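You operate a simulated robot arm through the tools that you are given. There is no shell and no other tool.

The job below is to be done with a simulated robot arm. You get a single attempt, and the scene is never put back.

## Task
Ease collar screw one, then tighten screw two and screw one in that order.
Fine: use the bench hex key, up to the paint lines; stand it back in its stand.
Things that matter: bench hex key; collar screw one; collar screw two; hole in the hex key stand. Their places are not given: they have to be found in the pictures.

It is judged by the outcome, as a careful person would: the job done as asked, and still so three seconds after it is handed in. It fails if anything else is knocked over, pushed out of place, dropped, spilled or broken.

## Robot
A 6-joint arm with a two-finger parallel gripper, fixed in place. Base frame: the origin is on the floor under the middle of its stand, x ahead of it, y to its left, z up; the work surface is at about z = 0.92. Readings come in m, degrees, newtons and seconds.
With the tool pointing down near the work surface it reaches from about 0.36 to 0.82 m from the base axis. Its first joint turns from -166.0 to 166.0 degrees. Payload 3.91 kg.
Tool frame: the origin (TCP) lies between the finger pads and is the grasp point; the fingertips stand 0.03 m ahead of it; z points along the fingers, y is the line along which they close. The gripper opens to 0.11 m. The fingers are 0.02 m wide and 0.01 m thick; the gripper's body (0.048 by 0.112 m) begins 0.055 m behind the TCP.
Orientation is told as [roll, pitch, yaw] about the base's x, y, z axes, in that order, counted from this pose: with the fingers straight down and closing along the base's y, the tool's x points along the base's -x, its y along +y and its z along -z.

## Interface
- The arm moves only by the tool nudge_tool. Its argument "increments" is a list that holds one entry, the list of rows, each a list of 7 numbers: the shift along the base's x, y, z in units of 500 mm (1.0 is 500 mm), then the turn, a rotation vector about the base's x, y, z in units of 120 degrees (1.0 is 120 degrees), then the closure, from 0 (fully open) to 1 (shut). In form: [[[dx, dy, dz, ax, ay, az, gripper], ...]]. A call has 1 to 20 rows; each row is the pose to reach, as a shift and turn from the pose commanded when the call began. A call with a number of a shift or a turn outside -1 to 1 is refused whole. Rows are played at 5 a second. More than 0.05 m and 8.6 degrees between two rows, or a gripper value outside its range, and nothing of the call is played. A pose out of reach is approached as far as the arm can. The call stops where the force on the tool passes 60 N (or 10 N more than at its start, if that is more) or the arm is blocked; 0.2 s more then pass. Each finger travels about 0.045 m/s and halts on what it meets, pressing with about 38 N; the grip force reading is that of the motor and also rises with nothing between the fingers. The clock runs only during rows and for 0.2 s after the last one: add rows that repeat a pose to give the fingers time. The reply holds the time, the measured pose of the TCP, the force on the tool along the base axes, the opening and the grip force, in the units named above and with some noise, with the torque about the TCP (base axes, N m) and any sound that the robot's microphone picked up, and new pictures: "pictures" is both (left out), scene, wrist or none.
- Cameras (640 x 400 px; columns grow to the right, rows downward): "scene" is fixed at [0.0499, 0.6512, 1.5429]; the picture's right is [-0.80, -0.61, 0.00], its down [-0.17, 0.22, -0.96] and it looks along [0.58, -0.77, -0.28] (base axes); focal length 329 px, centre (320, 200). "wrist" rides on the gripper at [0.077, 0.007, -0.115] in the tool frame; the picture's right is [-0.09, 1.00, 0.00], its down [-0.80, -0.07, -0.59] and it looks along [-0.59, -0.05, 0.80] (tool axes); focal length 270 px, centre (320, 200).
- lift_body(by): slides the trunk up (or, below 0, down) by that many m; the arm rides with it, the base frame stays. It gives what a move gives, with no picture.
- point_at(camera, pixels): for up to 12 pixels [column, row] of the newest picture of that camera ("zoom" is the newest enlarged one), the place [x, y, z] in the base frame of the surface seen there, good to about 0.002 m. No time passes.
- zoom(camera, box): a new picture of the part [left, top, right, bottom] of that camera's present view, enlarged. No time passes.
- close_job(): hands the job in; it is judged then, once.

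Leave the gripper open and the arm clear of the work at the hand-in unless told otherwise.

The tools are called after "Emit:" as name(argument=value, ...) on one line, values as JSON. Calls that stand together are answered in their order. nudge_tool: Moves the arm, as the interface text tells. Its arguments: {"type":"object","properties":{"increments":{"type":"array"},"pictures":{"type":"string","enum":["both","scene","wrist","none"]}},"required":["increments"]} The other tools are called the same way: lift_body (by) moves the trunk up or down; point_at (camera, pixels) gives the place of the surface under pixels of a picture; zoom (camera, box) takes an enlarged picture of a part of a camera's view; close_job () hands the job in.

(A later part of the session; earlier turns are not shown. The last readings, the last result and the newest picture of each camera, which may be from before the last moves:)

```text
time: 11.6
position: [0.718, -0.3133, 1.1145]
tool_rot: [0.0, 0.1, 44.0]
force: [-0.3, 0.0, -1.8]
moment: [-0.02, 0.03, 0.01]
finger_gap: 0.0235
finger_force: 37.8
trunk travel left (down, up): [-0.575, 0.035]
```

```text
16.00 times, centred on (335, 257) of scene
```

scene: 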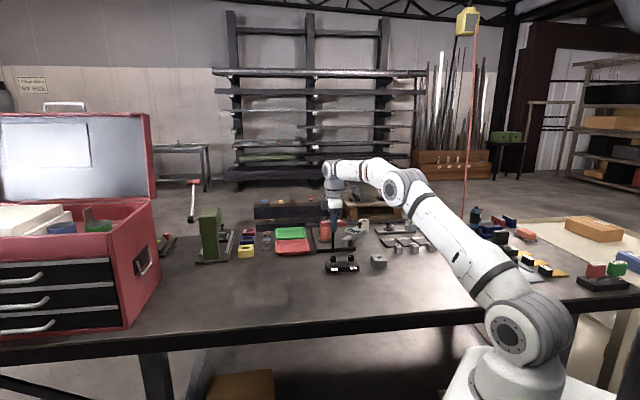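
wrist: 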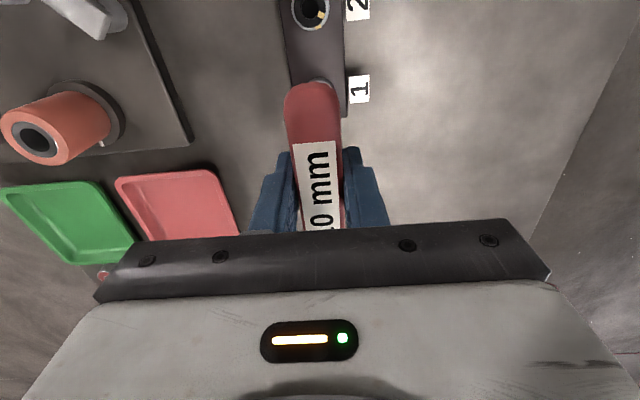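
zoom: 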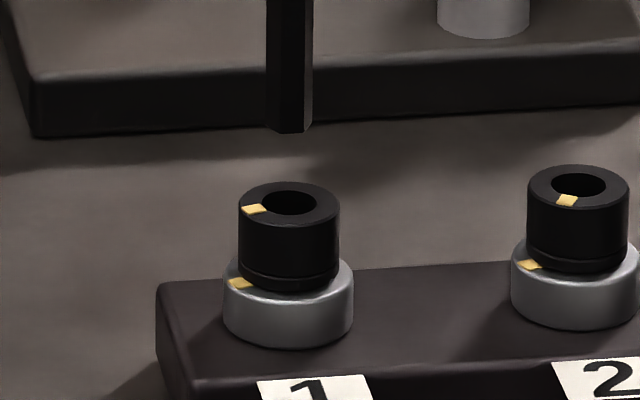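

Sideways the tip, at column 289, lines up with the socket at column 289. For the depth direction I'll measure points down the shaft and on the rim.

Emit:
point_at(camera="zoom", pixels=[[285, 30], [285, 50], [285, 70], [285, 90], [285, 110], [285, 124], [328, 203], [250, 203], [289, 186], [289, 222], [317, 190], [261, 218]])

```text
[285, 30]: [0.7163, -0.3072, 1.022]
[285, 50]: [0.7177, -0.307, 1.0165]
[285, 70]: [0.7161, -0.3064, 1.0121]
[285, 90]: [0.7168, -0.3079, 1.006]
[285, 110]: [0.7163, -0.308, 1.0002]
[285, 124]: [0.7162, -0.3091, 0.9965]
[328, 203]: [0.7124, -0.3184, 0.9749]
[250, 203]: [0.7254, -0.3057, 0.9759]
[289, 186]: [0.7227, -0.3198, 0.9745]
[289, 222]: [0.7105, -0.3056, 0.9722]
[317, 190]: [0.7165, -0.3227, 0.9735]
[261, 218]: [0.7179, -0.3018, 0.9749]
```

The key's axis, at about (0.7187, -0.3125), matches the screw's centre to within 1 mm. The tip is about 20 mm above the head. I'll lower in small steps and watch the force.

Emit:
nudge_tool(increments=[[[0, 0, -0.02, 0, 0, 0, 1.0], [0, 0, -0.034, 0, 0, 0, 1.0], [0, 0, -0.04, 0, 0, 0, 1.0], [0, 0, -0.044, 0, 0, 0, 1.0], [0, 0, -0.048, 0, 0, 0, 1.0], [0, 0, -0.048, 0, 0, 0, 1.0]]], pictures="scene")

Emit:
zoom(camera="scene", box=[328, 248, 342, 266])

```text
time: 13.0
position: [0.718, -0.3146, 1.0933]
tool_rot: [0.0, -0.1, 44.1]
force: [-0.1, -3.0, 5.3]
moment: [-0.36, -0.03, 0.01]
finger_gap: 0.0237
finger_force: 37.9
trunk travel left (down, up): [-0.575, 0.035]
```

scene: 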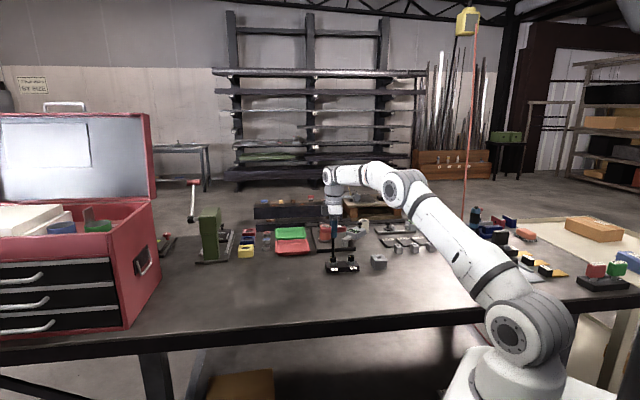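

```text
16.00 times, centred on (335, 257) of scene
```

zoom: 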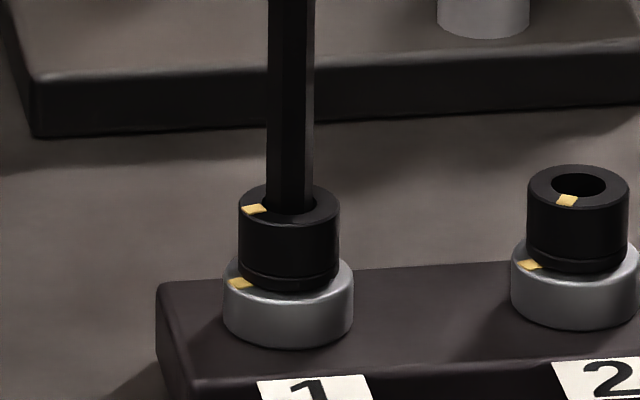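

The tip touches: +7 N upward and 3 N toward -y, with a matching moment, so it rubs the +y edge of the socket. I'll ease 1.5 mm toward -y without going deeper and re-read the force.

Emit:
nudge_tool(increments=[[[0, -0.001, 0.002, 0, 0, 0, 1.0], [0, -0.002, 0.002, 0, 0, 0, 1.0], [0, -0.003, 0.002, 0, 0, 0, 1.0], [0, -0.003, 0.0, 0, 0, 0, 1.0], [0, -0.003, 0.0, 0, 0, 0, 1.0]]], pictures="none")

Emit:
zoom(camera="scene", box=[328, 248, 342, 266])

```text
time: 14.2
position: [0.7173, -0.3137, 1.0916]
tool_rot: [0.1, 0.0, 44.1]
force: [5.5, 5.8, 4.3]
moment: [0.66, -0.59, -0.01]
finger_gap: 0.0233
finger_force: 38.1
trunk travel left (down, up): [-0.575, 0.035]
```

```text
16.00 times, centred on (335, 257) of scene
```

zoom: 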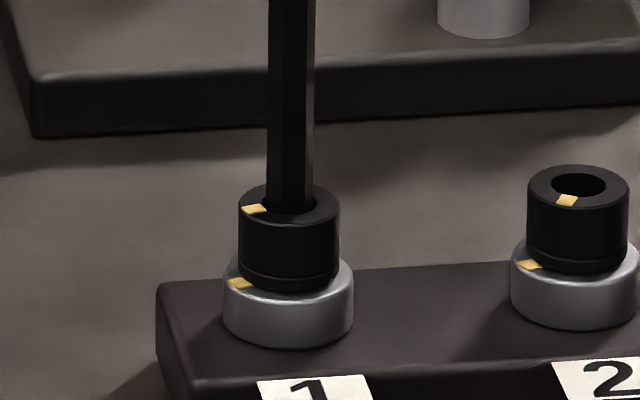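

Now it pushes back toward +x and +y, so I went slightly too far. I'll move back 1 mm in y and 0.5 mm in +x to balance it.

Emit:
nudge_tool(increments=[[[0.001, 0.001, 0.0, 0, 0, 0, 1.0], [0.001, 0.002, 0.0, 0, 0, 0, 1.0], [0.001, 0.002, 0.0, 0, 0, 0, 1.0], [0.001, 0.002, 0.0, 0, 0, 0, 1.0]]], pictures="none")

```text
time: 15.2
position: [0.7186, -0.3136, 1.0918]
tool_rot: [-0.1, 0.0, 44.0]
force: [2.9, 2.8, 6.3]
moment: [0.26, -0.32, 0.05]
finger_gap: 0.0236
finger_force: 38.5
trunk travel left (down, up): [-0.575, 0.035]
```

There's still a mild +x, +y push of about 3 N each. I'll move 0.5 mm more in both directions and lower another 2 mm to feel for the bottom.

Emit:
nudge_tool(increments=[[[0.001, 0.001, 0.0, 0, 0, 0, 1.0], [0.001, 0.001, -0.002, 0, 0, 0, 1.0], [0.001, 0.001, -0.004, 0, 0, 0, 1.0], [0.001, 0.001, -0.004, 0, 0, 0, 1.0]]], pictures="none")

Emit:
zoom(camera="scene", box=[328, 248, 342, 266])

```text
time: 16.2
position: [0.7179, -0.3133, 1.0917]
tool_rot: [-0.2, 0.0, 44.0]
force: [-2.2, -0.9, 16.1]
moment: [-0.2, 0.23, 0.04]
finger_gap: 0.0238
finger_force: 38.0
trunk travel left (down, up): [-0.575, 0.035]
```

```text
16.00 times, centred on (335, 257) of scene
```

zoom: 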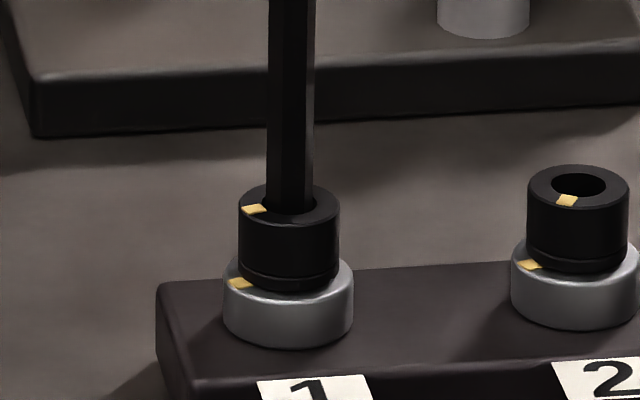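

It's blocked at z≈1.0917 with about 18 N up, so the tip sits only in the socket's mouth and the hex flats don't line up yet. I'll keep a light press and turn slowly counter-clockwise, which is the easing direction, until the hex drops in.

Emit:
nudge_tool(increments=[[[-0.0005, 0, 0.001, 0, 0, 0.02, 1.0], [-0.0005, 0, 0.001, 0, 0, 0.04, 1.0], [-0.0005, 0, 0.001, 0, 0, 0.06, 1.0], [-0.0005, 0, 0.001, 0, 0, 0.08, 1.0], [-0.0005, 0, 0.001, 0, 0, 0.08, 1.0]]], pictures="none")

Emit:
zoom(camera="scene", box=[328, 248, 342, 266])

```text
time: 17.4
position: [0.7182, -0.314, 1.0886]
tool_rot: [0.2, 0.0, 53.6]
force: [-1.0, -2.3, -2.1]
moment: [-0.27, 0.13, 0.0]
finger_gap: 0.0235
finger_force: 37.3
trunk travel left (down, up): [-0.575, 0.035]
```

```text
16.00 times, centred on (335, 257) of scene
```

zoom: 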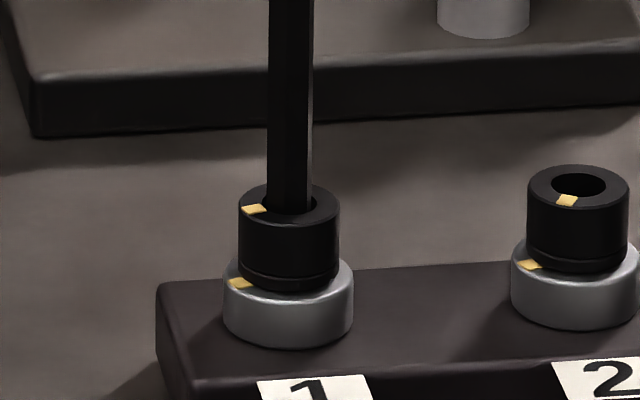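

The hex dropped in. The vertical force is back to bare weight and z is 1.0886, at yaw 53.6°. I'll lower in small steps until I feel the socket bottom.

Emit:
nudge_tool(increments=[[[0, 0, -0.002, 0, 0, 0, 1.0], [0, 0, -0.004, 0, 0, 0, 1.0], [0, 0, -0.006, 0, 0, 0, 1.0], [0, 0, -0.008, 0, 0, 0, 1.0], [0, 0, -0.01, 0, 0, 0, 1.0], [0, 0, -0.01, 0, 0, 0, 1.0]]], pictures="none")

```text
time: 18.8
position: [0.7176, -0.313, 1.084]
tool_rot: [-0.1, 0.0, 53.6]
force: [-1.0, -0.3, 0.2]
moment: [-0.08, 0.12, 0.0]
finger_gap: 0.0234
finger_force: 37.4
trunk travel left (down, up): [-0.575, 0.035]
```

There's still no bottom at z=1.084. I'll continue 4 mm lower in 1 mm steps.

Emit:
nudge_tool(increments=[[[0, 0, -0.002, 0, 0, 0, 1.0], [0, 0, -0.004, 0, 0, 0, 1.0], [0, 0, -0.006, 0, 0, 0, 1.0], [0, 0, -0.008, 0, 0, 0, 1.0], [0, 0, -0.008, 0, 0, 0, 1.0]]], pictures="none")

Emit:
zoom(camera="scene", box=[328, 248, 342, 266])

```text
time: 20.0
position: [0.7185, -0.3127, 1.0809]
tool_rot: [0.0, 0.0, 53.5]
force: [-1.6, -2.3, -0.5]
moment: [-0.21, 0.2, -0.02]
finger_gap: 0.0237
finger_force: 38.0
trunk travel left (down, up): [-0.575, 0.035]
```

```text
16.00 times, centred on (335, 257) of scene
```

zoom: 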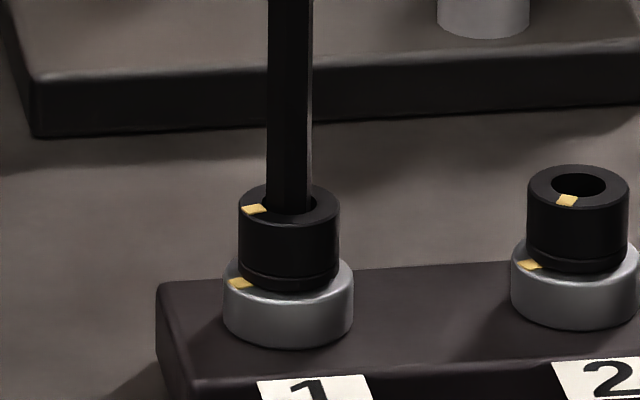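

The key is about 11 mm deep. I'll probe 3 mm further to find the bottom.

Emit:
nudge_tool(increments=[[[0, 0, -0.002, 0, 0, 0, 1.0], [0, 0, -0.004, 0, 0, 0, 1.0], [0, 0, -0.006, 0, 0, 0, 1.0], [0, 0, -0.006, 0, 0, 0, 1.0]]], pictures="none")

```text
time: 21.0
position: [0.7185, -0.3133, 1.0807]
tool_rot: [-0.2, 0.0, 53.6]
force: [2.5, -4.1, 12.8]
moment: [-0.39, -0.15, 0.02]
finger_gap: 0.0236
finger_force: 38.3
trunk travel left (down, up): [-0.575, 0.035]
```

The bottom is at z≈1.0807. I'll back off about 2.5 mm to relieve the press, then turn counter-clockwise 20° in 4° steps to break screw one loose, watching torque and grip.

Emit:
nudge_tool(increments=[[[0, 0, 0.005, 0, 0, 0, 1.0], [0, 0, 0.005, 0, 0, 0.033, 1.0], [0, 0, 0.005, 0, 0, 0.067, 1.0], [0, 0, 0.005, 0, 0, 0.1, 1.0], [0, 0, 0.005, 0, 0, 0.133, 1.0], [0, 0, 0.005, 0, 0, 0.167, 1.0], [0, 0, 0.005, 0, 0, 0.167, 1.0]]], pictures="none")

Emit:
zoom(camera="scene", box=[328, 248, 342, 266])

Emit:
zoom(camera="wrist", box=[220, 60, 420, 240])

```text
time: 22.6
position: [0.7185, -0.3137, 1.0801]
tool_rot: [0.0, 0.0, 73.7]
force: [-3.2, -1.4, -1.0]
moment: [-0.14, 0.36, -0.02]
finger_gap: 0.0233
finger_force: 37.7
trunk travel left (down, up): [-0.575, 0.035]
```

```text
16.00 times, centred on (335, 257) of scene
```

zoom: 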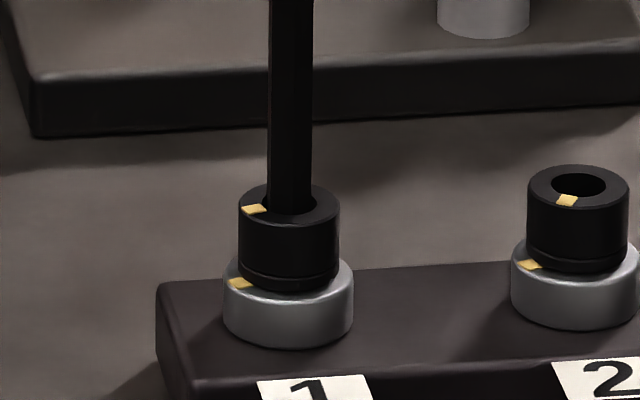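

```text
2.22 times, centred on (320, 150) of wrist
```

zoom: 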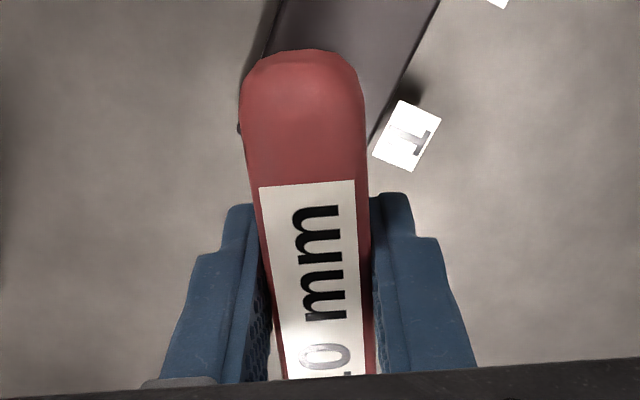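

The mark on screw one, at (254,209), has not moved and there's no torque, so the key still has play in the socket. I'll keep turning counter-clockwise another 16° and look for torque.

Emit:
nudge_tool(increments=[[[0, 0, 0, 0, 0, 0.033, 1.0], [0, 0, 0, 0, 0, 0.067, 1.0], [0, 0, 0, 0, 0, 0.1, 1.0], [0, 0, 0, 0, 0, 0.133, 1.0], [0, 0, 0, 0, 0, 0.133, 1.0]]], pictures="none")

Emit:
zoom(camera="scene", box=[328, 248, 342, 266])

```text
time: 23.8
position: [0.7185, -0.3144, 1.0799]
tool_rot: [0.0, 0.1, 89.8]
force: [-1.8, -1.0, -1.7]
moment: [0.08, -0.15, -0.69]
finger_gap: 0.0237
finger_force: 38.5
trunk travel left (down, up): [-0.575, 0.035]
```

```text
16.00 times, centred on (335, 257) of scene
```

zoom: 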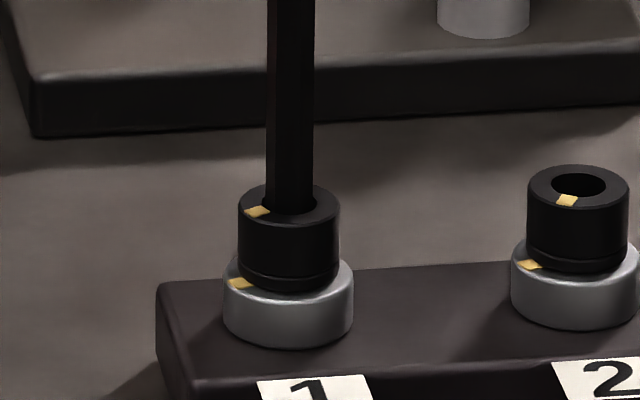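

Torque is now -0.69 N m and the mark has started to move, to (257,211). The key is biting. I'll check that the handle isn't twisting in the fingers.

Emit:
zoom(camera="wrist", box=[220, 60, 420, 240])

```text
2.22 times, centred on (320, 150) of wrist
```

zoom: 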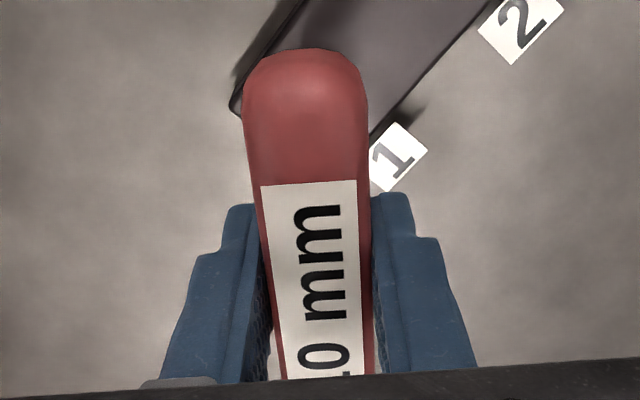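

The handle has shifted only about 1° in the grip, so it holds. I'll keep turning counter-clockwise 24° more.

Emit:
nudge_tool(increments=[[[0, 0, 0, 0, 0, 0.033, 1.0], [0, 0, 0, 0, 0, 0.067, 1.0], [0, 0, 0, 0, 0, 0.1, 1.0], [0, 0, 0, 0, 0, 0.133, 1.0], [0, 0, 0, 0, 0, 0.167, 1.0], [0, 0, 0, 0, 0, 0.2, 1.0], [0, 0, 0, 0, 0, 0.2, 1.0]]], pictures="none")

Emit:
zoom(camera="scene", box=[328, 248, 342, 266])

Emit:
zoom(camera="wrist", box=[220, 60, 420, 240])

```text
time: 25.4
position: [0.7186, -0.3135, 1.0803]
tool_rot: [-0.1, 0.1, 113.7]
force: [-3.0, 0.6, -3.3]
moment: [0.16, 0.27, -0.09]
finger_gap: 0.0236
finger_force: 37.3
trunk travel left (down, up): [-0.575, 0.035]
```

```text
16.00 times, centred on (335, 257) of scene
```

zoom: 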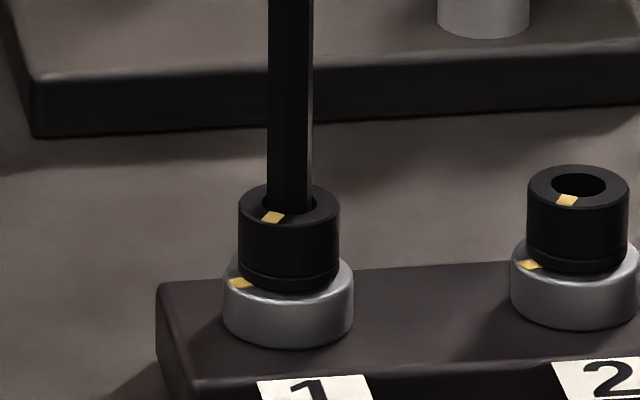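

```text
2.22 times, centred on (320, 150) of wrist
```

zoom: 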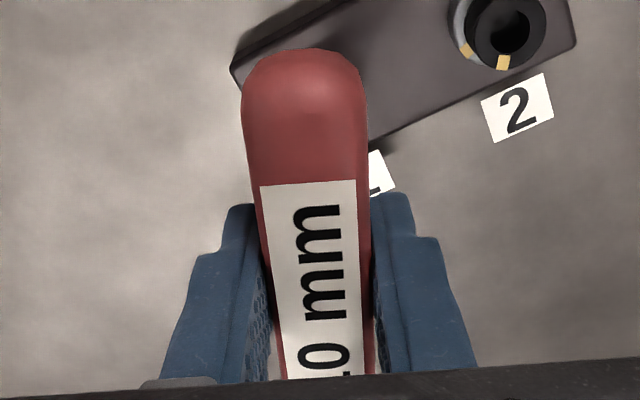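

Screw one has broken loose: its mark is now at (273,217), about 28° counter-clockwise, and the torque has fallen away. I'll turn another 32° so it is clearly eased.

Emit:
nudge_tool(increments=[[[0, 0, 0, 0, 0, 0.033, 1.0], [0, 0, 0, 0, 0, 0.067, 1.0], [0, 0, 0, 0, 0, 0.1, 1.0], [0, 0, 0, 0, 0, 0.133, 1.0], [0, 0, 0, 0, 0, 0.167, 1.0], [0, 0, 0, 0, 0, 0.2, 1.0], [0, 0, 0, 0, 0, 0.233, 1.0], [0, 0, 0, 0, 0, 0.267, 1.0], [0, 0, 0, 0, 0, 0.267, 1.0]]], pictures="scene")

Emit:
zoom(camera="scene", box=[328, 248, 342, 266])

Emit:
zoom(camera="wrist", box=[220, 60, 420, 240])

```text
time: 27.4
position: [0.7191, -0.3136, 1.0825]
tool_rot: [0.0, 0.0, 145.7]
force: [-0.2, -0.1, -1.6]
moment: [0.01, -0.01, -0.03]
finger_gap: 0.0235
finger_force: 37.9
trunk travel left (down, up): [-0.575, 0.035]
```

scene: 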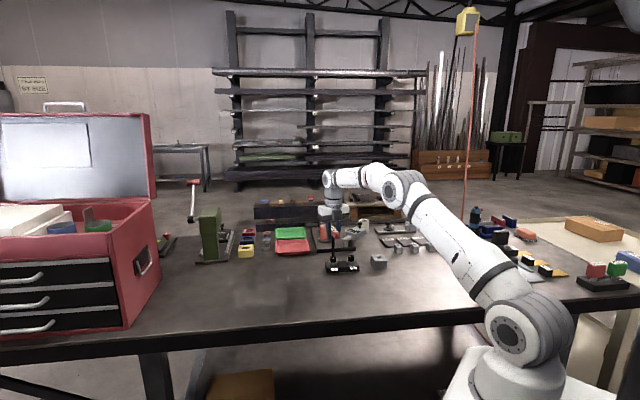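

```text
16.00 times, centred on (335, 257) of scene
```

zoom: 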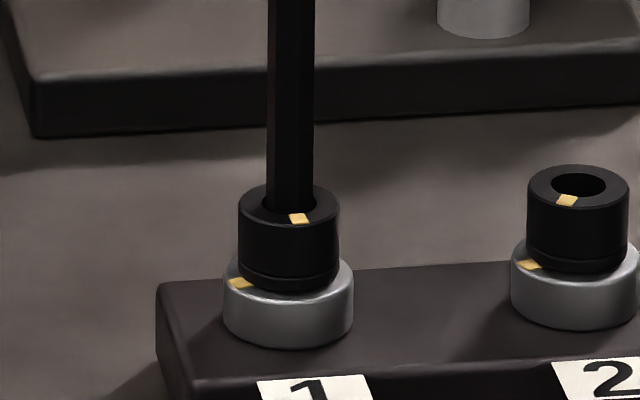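

```text
2.22 times, centred on (320, 150) of wrist
```

zoom: 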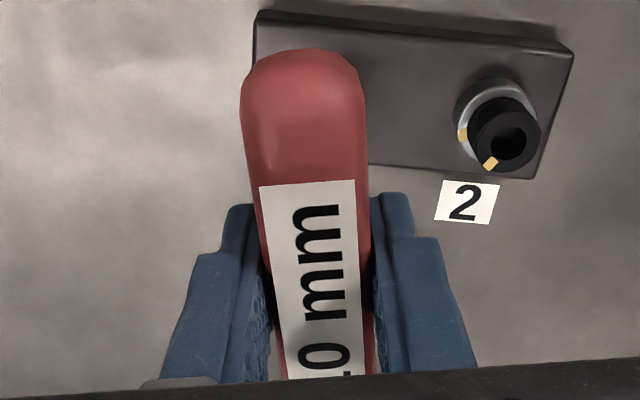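

Screw one is now eased by about 58°, with its mark at (299,218) and no torque left. I'll measure its mark and then lift the key straight out by 45 mm.

Emit:
nudge_tool(increments=[[[0, 0, 0, 0, 0, -0.03, 1.0], [0, 0, 0, 0, 0, -0.06, 1.0], [0, 0, 0.01, 0, 0, -0.06, 1.0], [0, 0, 0.03, 0, 0, -0.06, 1.0], [0, 0, 0.06, 0, 0, -0.06, 1.0], [0, 0, 0.09, 0, 0, -0.06, 1.0], [0, 0, 0.09, 0, 0, -0.06, 1.0], [0, 0, 0.09, 0, 0, -0.06, 1.0]]], pictures="scene")

Emit:
zoom(camera="scene", box=[328, 248, 342, 266])

```text
time: 29.2
position: [0.7188, -0.3132, 1.1252]
tool_rot: [0.0, 0.0, 138.5]
force: [0.3, 0.2, -1.6]
moment: [0.02, 0.0, -0.03]
finger_gap: 0.0235
finger_force: 38.1
trunk travel left (down, up): [-0.575, 0.035]
```

scene: 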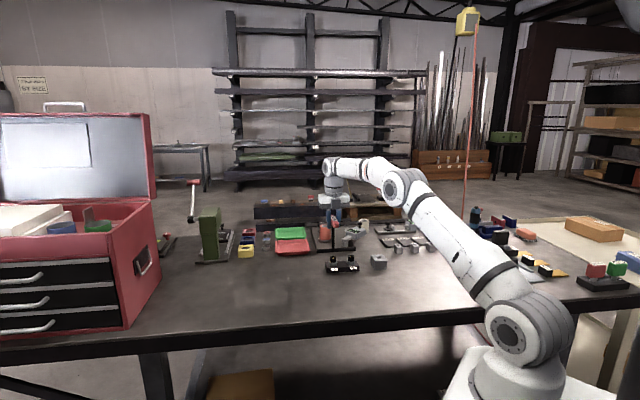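

```text
16.00 times, centred on (335, 257) of scene
```

zoom: 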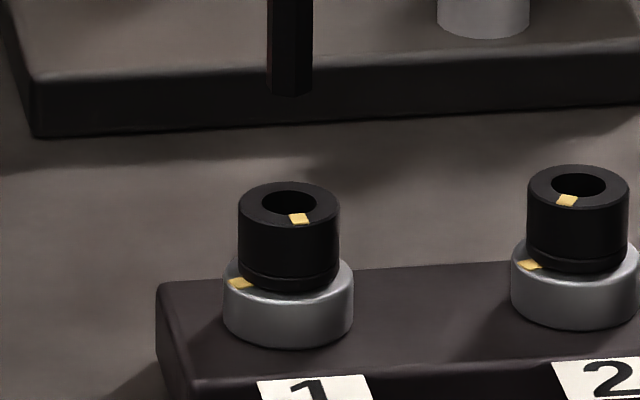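

The key is clear and screw one stays eased. I'll measure both head marks and both ring marks again in this zoom.

Emit:
point_at(camera="zoom", pixels=[[299, 218], [299, 219], [299, 217], [567, 200], [567, 201], [567, 199], [239, 283], [239, 284], [240, 283], [530, 265], [530, 266], [531, 265]])

```text
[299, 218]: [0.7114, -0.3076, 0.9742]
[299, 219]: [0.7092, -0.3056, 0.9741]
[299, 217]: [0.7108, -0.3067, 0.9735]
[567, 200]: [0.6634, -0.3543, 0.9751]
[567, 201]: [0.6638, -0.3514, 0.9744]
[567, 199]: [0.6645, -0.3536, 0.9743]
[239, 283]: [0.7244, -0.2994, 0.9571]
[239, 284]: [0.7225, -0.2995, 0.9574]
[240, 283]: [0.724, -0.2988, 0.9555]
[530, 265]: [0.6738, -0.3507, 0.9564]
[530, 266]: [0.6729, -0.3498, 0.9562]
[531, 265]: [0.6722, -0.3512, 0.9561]
```

Screw one's mark is at about 140°, so it is eased by roughly 75–80°. Screw two's mark is at about 104° and its ring mark at about 65°, so it needs about 39° clockwise. The hex enters cleanly when the yaw matches the mark angle, so for screw two I'll shift by (-0.051, -0.050) and turn to yaw ≈104°, staying at this height.

Emit:
nudge_tool(increments=[[[-0.02, -0.02, 0, 0, 0, -0.058, 1.0], [-0.04, -0.04, 0, 0, 0, -0.116, 1.0], [-0.06, -0.06, 0, 0, 0, -0.174, 1.0], [-0.08, -0.08, 0, 0, 0, -0.232, 1.0], [-0.102, -0.1, 0, 0, 0, -0.287, 1.0], [-0.102, -0.1, 0, 0, 0, -0.287, 1.0], [-0.102, -0.1, -0.03, 0, 0, -0.287, 1.0], [-0.102, -0.1, -0.03, 0, 0, -0.287, 1.0]]], pictures="scene")

Emit:
zoom(camera="scene", box=[342, 246, 360, 266])

```text
time: 31.0
position: [0.6694, -0.3641, 1.1097]
tool_rot: [0.0, 0.1, 104.0]
force: [-1.0, -0.5, -1.2]
moment: [0.0, -0.02, -0.01]
finger_gap: 0.0235
finger_force: 38.1
trunk travel left (down, up): [-0.575, 0.035]
```

scene: 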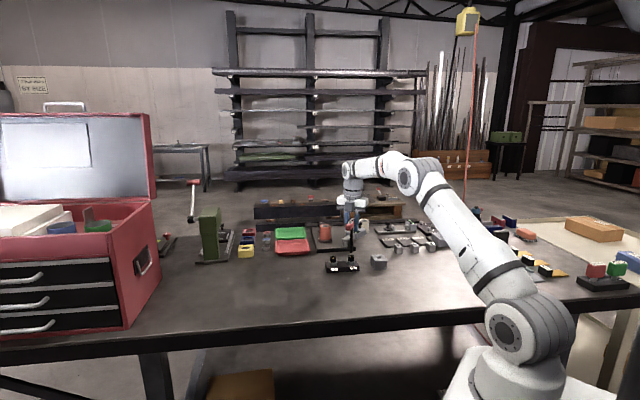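

```text
16.00 times, centred on (351, 256) of scene
```

zoom: 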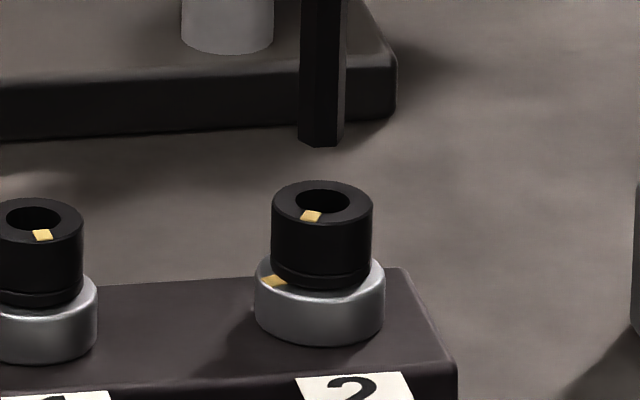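

The tip is centred at column 321.5 over the socket at 322. I'll check the depth direction with points on the shaft and rim.

Emit:
point_at(camera="zoom", pixels=[[326, 30], [325, 50], [324, 70], [323, 90], [322, 110], [321, 130], [361, 202], [283, 202], [322, 185], [322, 221], [350, 189], [294, 215]])

```text
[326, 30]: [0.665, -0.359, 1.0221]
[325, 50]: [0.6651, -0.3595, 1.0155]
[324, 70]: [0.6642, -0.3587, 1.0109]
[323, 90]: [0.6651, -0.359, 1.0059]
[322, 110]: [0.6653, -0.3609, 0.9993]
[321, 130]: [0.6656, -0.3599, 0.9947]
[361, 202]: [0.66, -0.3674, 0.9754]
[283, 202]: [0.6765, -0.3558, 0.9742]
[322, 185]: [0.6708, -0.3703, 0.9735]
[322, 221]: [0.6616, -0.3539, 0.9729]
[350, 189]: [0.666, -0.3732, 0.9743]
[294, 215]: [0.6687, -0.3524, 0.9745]
```

The key's axis is within about 1 mm of screw two's centre, so I'll correct 0.7 mm in +y. I'll lower 22 mm, with small final steps, and read the force.

Emit:
nudge_tool(increments=[[[0, 0.0014, -0.016, 0, 0, 0, 1.0], [0, 0.0014, -0.03, 0, 0, 0, 1.0], [0, 0.0014, -0.036, 0, 0, 0, 1.0], [0, 0.0014, -0.04, 0, 0, 0, 1.0], [0, 0.0014, -0.044, 0, 0, 0, 1.0], [0, 0.0014, -0.044, 0, 0, 0, 1.0]]], pictures="none")

Emit:
zoom(camera="scene", box=[342, 246, 360, 266])

```text
time: 32.4
position: [0.6667, -0.3643, 1.0889]
tool_rot: [0.0, -0.1, 104.0]
force: [2.1, -6.2, 0.1]
moment: [-0.65, -0.22, 0.07]
finger_gap: 0.0234
finger_force: 38.4
trunk travel left (down, up): [-0.575, 0.035]
```

```text
16.00 times, centred on (351, 256) of scene
```

zoom: 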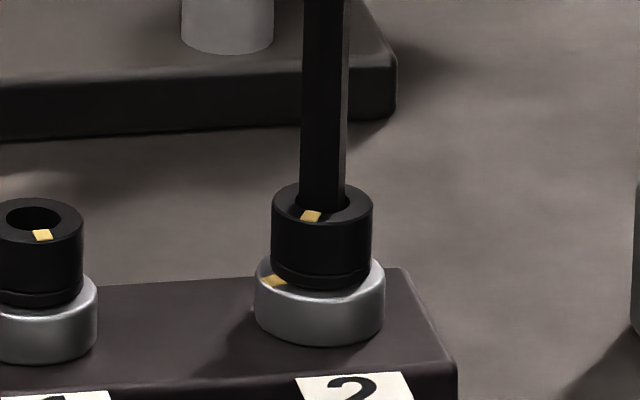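

The tip entered the socket, with a -6 N side force in y. I'll shift 1 mm toward -y and 0.4 mm in +x, then lower another 8 mm to seat it.

Emit:
nudge_tool(increments=[[[0.0004, -0.001, 0, 0, 0, 0, 1.0], [0.0008, -0.002, 0, 0, 0, 0, 1.0], [0.0008, -0.002, -0.004, 0, 0, 0, 1.0], [0.0008, -0.002, -0.008, 0, 0, 0, 1.0], [0.0008, -0.002, -0.012, 0, 0, 0, 1.0], [0.0008, -0.002, -0.016, 0, 0, 0, 1.0], [0.0008, -0.002, -0.016, 0, 0, 0, 1.0]]], pictures="none")

Emit:
zoom(camera="scene", box=[342, 246, 360, 266])

```text
time: 34.0
position: [0.6689, -0.3643, 1.0789]
tool_rot: [-0.1, 0.0, 104.0]
force: [0.0, 0.0, -0.9]
moment: [0.02, 0.0, -0.02]
finger_gap: 0.0237
finger_force: 38.4
trunk travel left (down, up): [-0.575, 0.035]
```

```text
16.00 times, centred on (351, 256) of scene
```

zoom: 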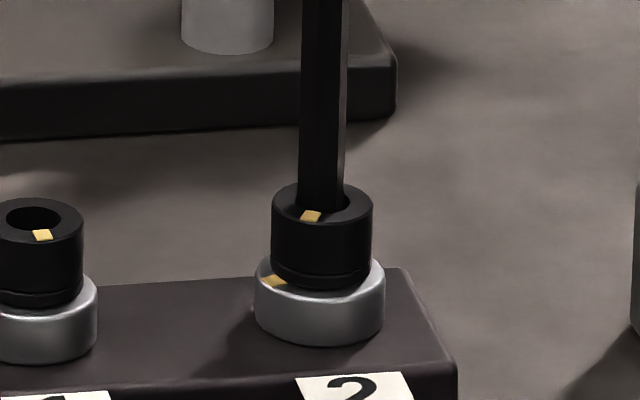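

Seated with zero side force at z=1.079. I'll turn clockwise 20° in small steps and look at where the key starts to move screw two's mark, now at (311,216). The target is about (291,211), in line with the ring mark at (273,281).

Emit:
nudge_tool(increments=[[[0, 0, 0, 0, 0, -0.033, 1.0], [0, 0, 0, 0, 0, -0.067, 1.0], [0, 0, 0, 0, 0, -0.1, 1.0], [0, 0, 0, 0, 0, -0.133, 1.0], [0, 0, 0, 0, 0, -0.167, 1.0], [0, 0, 0, 0, 0, -0.167, 1.0]]], pictures="none")

Emit:
zoom(camera="scene", box=[342, 246, 360, 266])

```text
time: 35.4
position: [0.6686, -0.3652, 1.0807]
tool_rot: [-0.1, 0.0, 83.9]
force: [-3.6, -3.4, -3.8]
moment: [-0.41, 0.28, 0.08]
finger_gap: 0.0234
finger_force: 37.9
trunk travel left (down, up): [-0.575, 0.035]
```

```text
16.00 times, centred on (351, 256) of scene
```

zoom: 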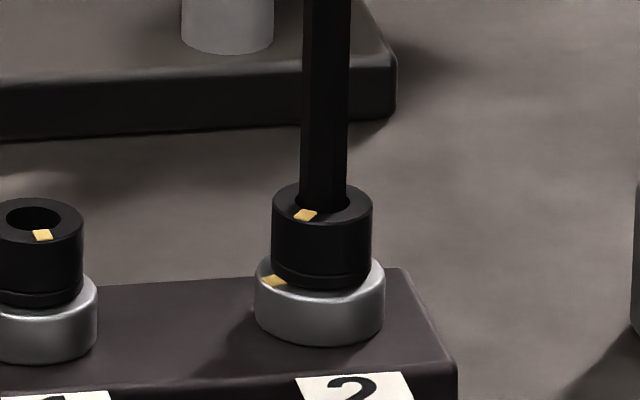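

The mark has moved to about (305,215), roughly 8–10° clockwise, at low torque. About 30° remain. I'll turn another 16° and check again.

Emit:
nudge_tool(increments=[[[0, 0, 0, 0, 0, -0.033, 1.0], [0, 0, 0, 0, 0, -0.067, 1.0], [0, 0, 0, 0, 0, -0.1, 1.0], [0, 0, 0, 0, 0, -0.133, 1.0], [0, 0, 0, 0, 0, -0.133, 1.0]]], pictures="none")

Emit:
zoom(camera="scene", box=[342, 246, 360, 266])

```text
time: 36.6
position: [0.6676, -0.365, 1.0797]
tool_rot: [-0.1, 0.0, 68.1]
force: [-4.0, -4.7, -3.0]
moment: [-0.39, 0.21, 0.37]
finger_gap: 0.0236
finger_force: 38.0
trunk travel left (down, up): [-0.575, 0.035]
```

```text
16.00 times, centred on (351, 256) of scene
```

zoom: 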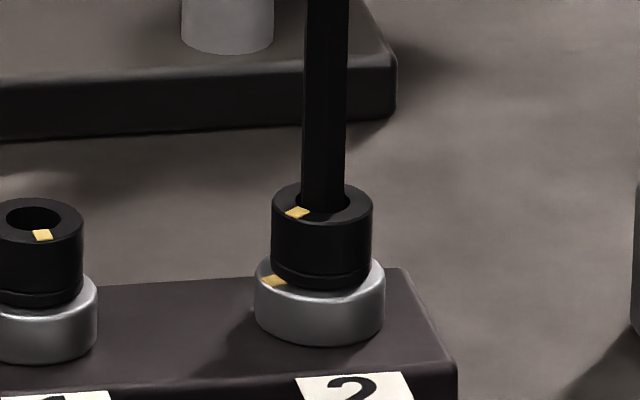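

The mark is now at (297,213), at about 80° in base terms against the ring's ~67°, so about 13° remain. Torque is up to 0.37 N m. I'll turn 9° more and check.

Emit:
nudge_tool(increments=[[[0, 0, 0, 0, 0, -0.025, 1.0], [0, 0, 0, 0, 0, -0.05, 1.0], [0, 0, 0, 0, 0, -0.075, 1.0], [0, 0, 0, 0, 0, -0.075, 1.0]]], pictures="none")

Emit:
zoom(camera="scene", box=[342, 246, 360, 266])

```text
time: 37.6
position: [0.6685, -0.3648, 1.0814]
tool_rot: [0.1, 0.0, 59.0]
force: [-4.6, -5.3, 0.1]
moment: [-0.38, 0.2, 0.53]
finger_gap: 0.0234
finger_force: 38.0
trunk travel left (down, up): [-0.575, 0.035]
```

```text
16.00 times, centred on (351, 256) of scene
```

zoom: 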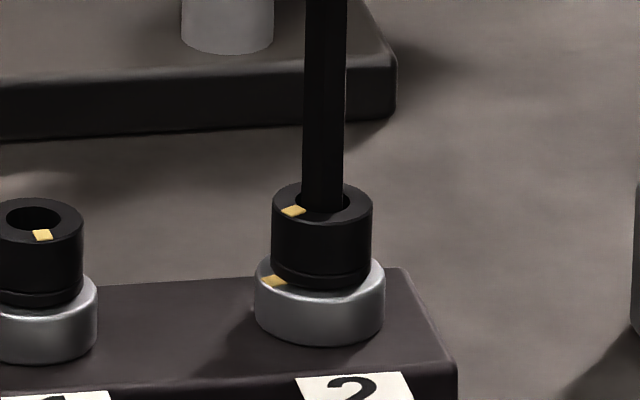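

Screw two's mark is at about (293,210.5) and nearly in line. I'll measure the head mark, ring mark and centre repeatedly to average out the noise.

Emit:
point_at(camera="zoom", pixels=[[293, 211], [293, 210], [293, 211], [294, 211], [292, 210], [293, 210], [273, 281], [274, 281], [273, 281], [274, 282], [273, 280], [274, 281]])

Emit:
point_at(camera="zoom", pixels=[[256, 270], [384, 272], [256, 274], [384, 268], [366, 202], [278, 202], [360, 192], [284, 214], [366, 204], [278, 200], [350, 216], [298, 190]])

```text
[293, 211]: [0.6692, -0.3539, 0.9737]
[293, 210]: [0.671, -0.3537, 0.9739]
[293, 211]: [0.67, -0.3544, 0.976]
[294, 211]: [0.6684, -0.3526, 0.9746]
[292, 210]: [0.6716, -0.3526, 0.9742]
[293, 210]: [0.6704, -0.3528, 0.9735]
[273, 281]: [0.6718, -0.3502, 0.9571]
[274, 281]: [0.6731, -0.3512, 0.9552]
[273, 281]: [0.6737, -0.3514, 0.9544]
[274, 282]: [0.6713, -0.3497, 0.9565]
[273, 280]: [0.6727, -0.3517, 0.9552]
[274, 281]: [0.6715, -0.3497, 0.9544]
```

```text
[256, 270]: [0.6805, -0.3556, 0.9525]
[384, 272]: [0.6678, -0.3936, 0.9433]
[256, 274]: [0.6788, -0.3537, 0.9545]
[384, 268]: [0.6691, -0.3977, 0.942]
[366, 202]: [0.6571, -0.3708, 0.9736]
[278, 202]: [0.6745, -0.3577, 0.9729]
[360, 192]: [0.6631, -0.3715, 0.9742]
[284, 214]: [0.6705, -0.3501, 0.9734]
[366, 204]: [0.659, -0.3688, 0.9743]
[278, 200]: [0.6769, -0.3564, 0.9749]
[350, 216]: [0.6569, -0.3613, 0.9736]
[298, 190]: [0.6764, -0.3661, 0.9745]
```

On average the head mark is at about 71.7° and the ring mark at about 66.1°, so about 4–5° remain. I'll turn 4.5° more clockwise.

Emit:
nudge_tool(increments=[[[0, 0, 0, 0, 0, -0.019, 1.0], [0, 0, 0, 0, 0, -0.038, 1.0], [0, 0, 0, 0, 0, -0.038, 1.0], [0, 0, 0, 0, 0, -0.038, 1.0]]], pictures="none")

Emit:
zoom(camera="scene", box=[342, 246, 360, 266])

Emit:
point_at(camera="zoom", pixels=[[290, 210], [290, 209], [291, 210], [290, 210], [291, 209], [290, 209], [273, 281], [274, 281], [273, 281], [274, 282], [273, 280], [274, 281]])

```text
time: 38.6
position: [0.6673, -0.3639, 1.0807]
tool_rot: [0.0, 0.0, 54.4]
force: [-6.4, -5.6, -2.7]
moment: [-0.29, 0.23, 0.65]
finger_gap: 0.0234
finger_force: 37.1
trunk travel left (down, up): [-0.575, 0.035]
```

```text
16.00 times, centred on (351, 256) of scene
```

zoom: 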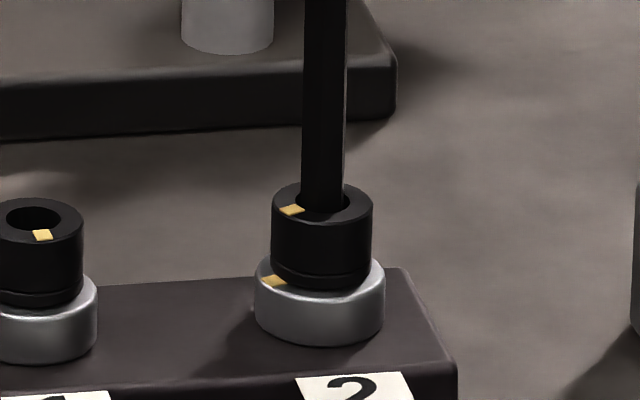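

```text
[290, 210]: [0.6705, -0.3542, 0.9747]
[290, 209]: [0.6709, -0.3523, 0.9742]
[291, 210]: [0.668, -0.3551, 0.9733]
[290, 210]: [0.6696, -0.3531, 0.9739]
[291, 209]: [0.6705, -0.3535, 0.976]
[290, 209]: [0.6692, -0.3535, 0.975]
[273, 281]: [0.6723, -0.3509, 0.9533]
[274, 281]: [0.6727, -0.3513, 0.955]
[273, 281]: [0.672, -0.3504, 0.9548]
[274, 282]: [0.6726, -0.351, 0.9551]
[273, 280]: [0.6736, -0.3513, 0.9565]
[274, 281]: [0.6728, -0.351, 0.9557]
```

The mark is at (291,210), which looks aligned, but the oblique view is uncertain by several degrees. I'll relieve the torque by turning back 8° within the play, lift the key out, and then look from above with the wrist camera.

Emit:
nudge_tool(increments=[[[0, 0, 0, 0, 0, 0.033, 1.0], [0, 0, 0, 0, 0, 0.067, 1.0], [0, 0, 0.01, 0, 0, 0.067, 1.0], [0, 0, 0.03, 0, 0, 0.067, 1.0], [0, 0, 0.06, 0, 0, 0.067, 1.0], [0, 0, 0.09, 0, 0, 0.067, 1.0], [0, 0, 0.12, 0, 0, 0.067, 1.0], [0, 0, 0.16, 0, 0, 0.067, 1.0], [0, 0, 0.16, 0, 0, 0.067, 1.0]]], pictures="scene")

Emit:
zoom(camera="scene", box=[342, 246, 360, 266])

```text
time: 40.6
position: [0.6685, -0.3618, 1.1612]
tool_rot: [0.0, -0.1, 62.5]
force: [-0.1, -0.6, -1.5]
moment: [-0.01, 0.01, 0.01]
finger_gap: 0.0232
finger_force: 38.0
trunk travel left (down, up): [-0.575, 0.035]
```

scene: 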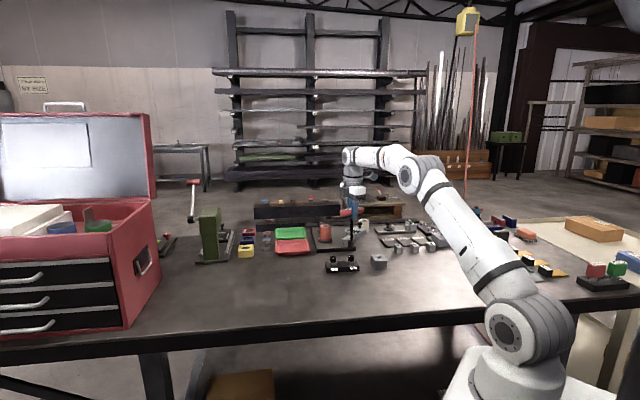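

```text
16.00 times, centred on (351, 256) of scene
```

zoom: 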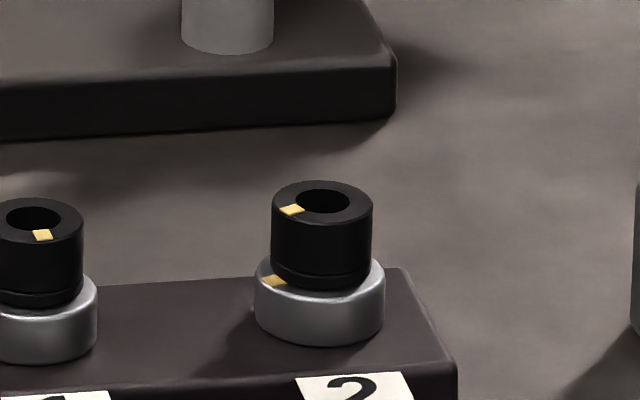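

The key is out and clear. I'll move to a viewing pose at yaw 140° with the wrist camera nearly straight above the two screws, at the same height.

Emit:
nudge_tool(increments=[[[-0.001, 0.012, 0, 0, 0, 0.065, 1.0], [-0.002, 0.025, 0, 0, 0, 0.13, 1.0], [-0.004, 0.037, 0, 0, 0, 0.195, 1.0], [-0.005, 0.05, 0, 0, 0, 0.26, 1.0], [-0.006, 0.062, 0, 0, 0, 0.325, 1.0], [-0.008, 0.074, 0, 0, 0, 0.39, 1.0], [-0.009, 0.087, 0, 0, 0, 0.455, 1.0], [-0.01, 0.099, 0, 0, 0, 0.52, 1.0], [-0.011, 0.111, 0, 0, 0, 0.585, 1.0], [-0.0127, 0.1238, 0, 0, 0, 0.647, 1.0], [-0.0127, 0.1238, 0, 0, 0, 0.647, 1.0], [-0.0127, 0.1238, 0, 0, 0, 0.647, 1.0]]], pictures="both")

```text
time: 43.2
position: [0.6622, -0.3019, 1.1604]
tool_rot: [0.0, 0.0, 140.1]
force: [-0.6, -1.0, -1.4]
moment: [0.01, 0.0, -0.01]
finger_gap: 0.0236
finger_force: 37.8
trunk travel left (down, up): [-0.575, 0.035]
```

scene: 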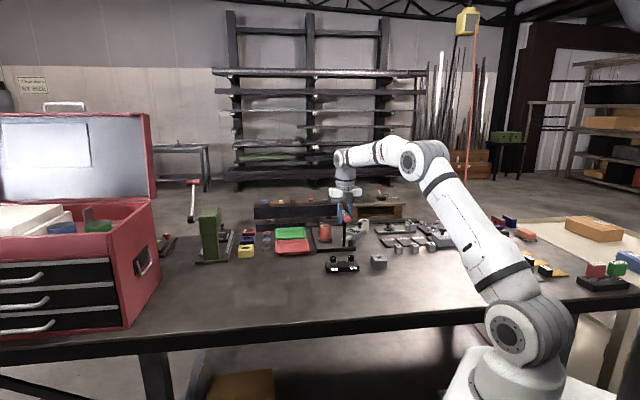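
wrist: 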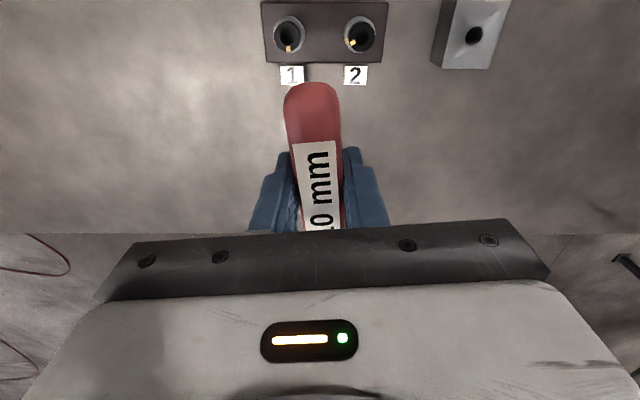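

Both screws are seen almost from above, with screw one at (290,35), screw two at (360,35) and the stand hole at (473,35). I'll zoom in on each.

Emit:
zoom(camera="wrist", box=[340, 18, 380, 58])

Emit:
zoom(camera="wrist", box=[270, 16, 310, 56])

Emit:
zoom(camera="wrist", box=[440, 0, 510, 70])

```text
10.00 times, centred on (360, 38) of wrist
```

zoom: 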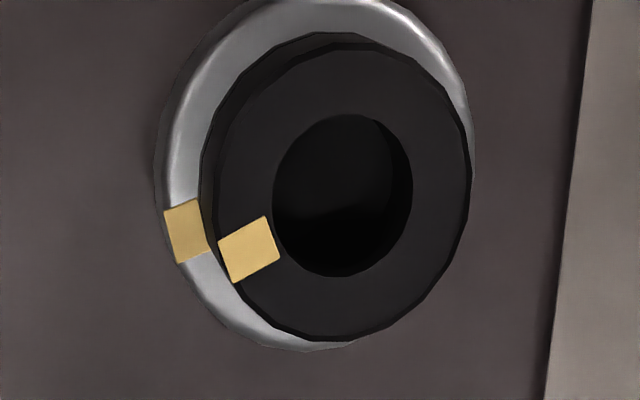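

```text
10.00 times, centred on (290, 36) of wrist
```

zoom: 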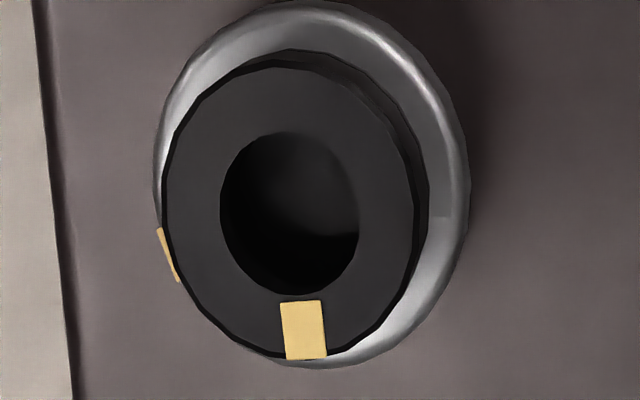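

```text
5.71 times, centred on (475, 35) of wrist
```

zoom: 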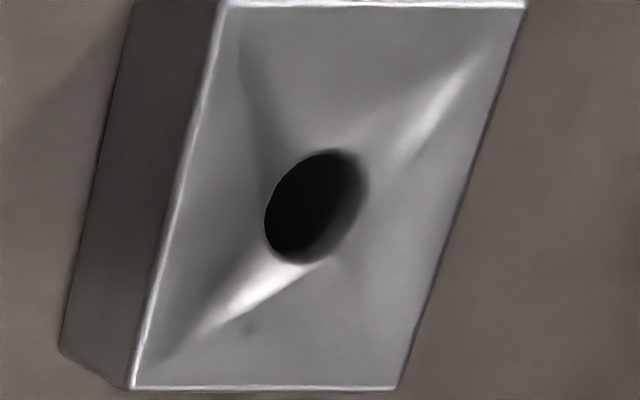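

The top view is clear. Screw two's head mark is at about 72.8° and its ring mark at about 65.5°, so it still needs about 7° clockwise. Screw one's mark is at about 139°. I'll return to screw two at yaw 72.8° and lower to just above it.

Emit:
nudge_tool(increments=[[[0.001, -0.014, 0, 0, 0, -0.062, 1.0], [0.003, -0.028, 0, 0, 0, -0.124, 1.0], [0.004, -0.042, 0, 0, 0, -0.187, 1.0], [0.005, -0.055, 0, 0, 0, -0.249, 1.0], [0.007, -0.069, 0, 0, 0, -0.311, 1.0], [0.008, -0.083, 0, 0, 0, -0.373, 1.0], [0.01, -0.097, 0, 0, 0, -0.436, 1.0], [0.011, -0.111, 0, 0, 0, -0.498, 1.0], [0.012, -0.1246, 0, 0, 0, -0.56, 1.0], [0.012, -0.1246, -0.05, 0, 0, -0.56, 1.0], [0.012, -0.1246, -0.11, 0, 0, -0.56, 1.0], [0.012, -0.1246, -0.11, 0, 0, -0.56, 1.0], [0.012, -0.1246, -0.11, 0, 0, -0.56, 1.0]]], pictures="scene")

Emit:
zoom(camera="scene", box=[342, 246, 360, 266])

```text
time: 46.0
position: [0.6685, -0.3649, 1.1056]
tool_rot: [-0.1, 0.0, 72.9]
force: [0.1, -0.4, -0.7]
moment: [0.01, 0.02, 0.0]
finger_gap: 0.0238
finger_force: 38.2
trunk travel left (down, up): [-0.575, 0.035]
```

scene: 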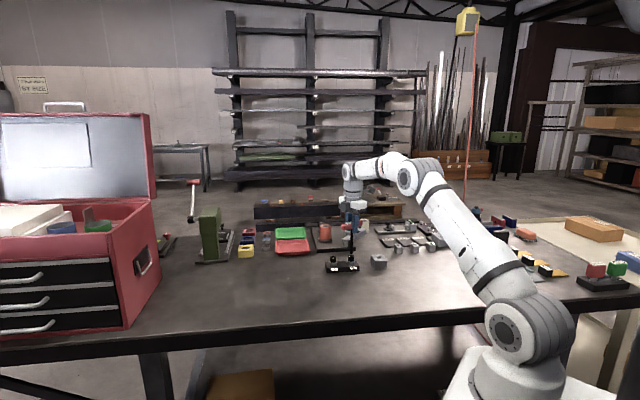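

```text
16.00 times, centred on (351, 256) of scene
```

zoom: 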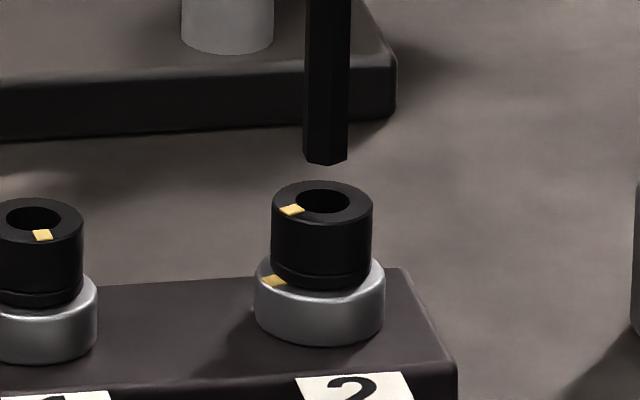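

The tip is about 0.6 mm right of centre, so I'll shift it slightly and lower 25 mm into the socket.

Emit:
nudge_tool(increments=[[[0.001, 0.0006, -0.012, 0, 0, 0, 1.0], [0.001, 0.0006, -0.022, 0, 0, 0, 1.0], [0.001, 0.0006, -0.028, 0, 0, 0, 1.0], [0.001, 0.0006, -0.034, 0, 0, 0, 1.0], [0.001, 0.0006, -0.04, 0, 0, 0, 1.0], [0.001, 0.0006, -0.045, 0, 0, 0, 1.0], [0.001, 0.0006, -0.05, 0, 0, 0, 1.0], [0.001, 0.0006, -0.05, 0, 0, 0, 1.0]]], pictures="none")

Emit:
zoom(camera="scene", box=[342, 246, 360, 266])

```text
time: 47.8
position: [0.6686, -0.3643, 1.0797]
tool_rot: [-0.1, 0.0, 72.9]
force: [-0.9, 0.6, 0.6]
moment: [0.04, 0.0, 0.0]
finger_gap: 0.0236
finger_force: 38.6
trunk travel left (down, up): [-0.575, 0.035]
```

```text
16.00 times, centred on (351, 256) of scene
```

zoom: 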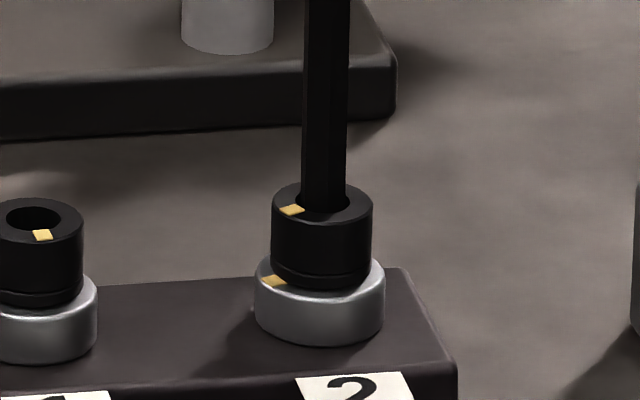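

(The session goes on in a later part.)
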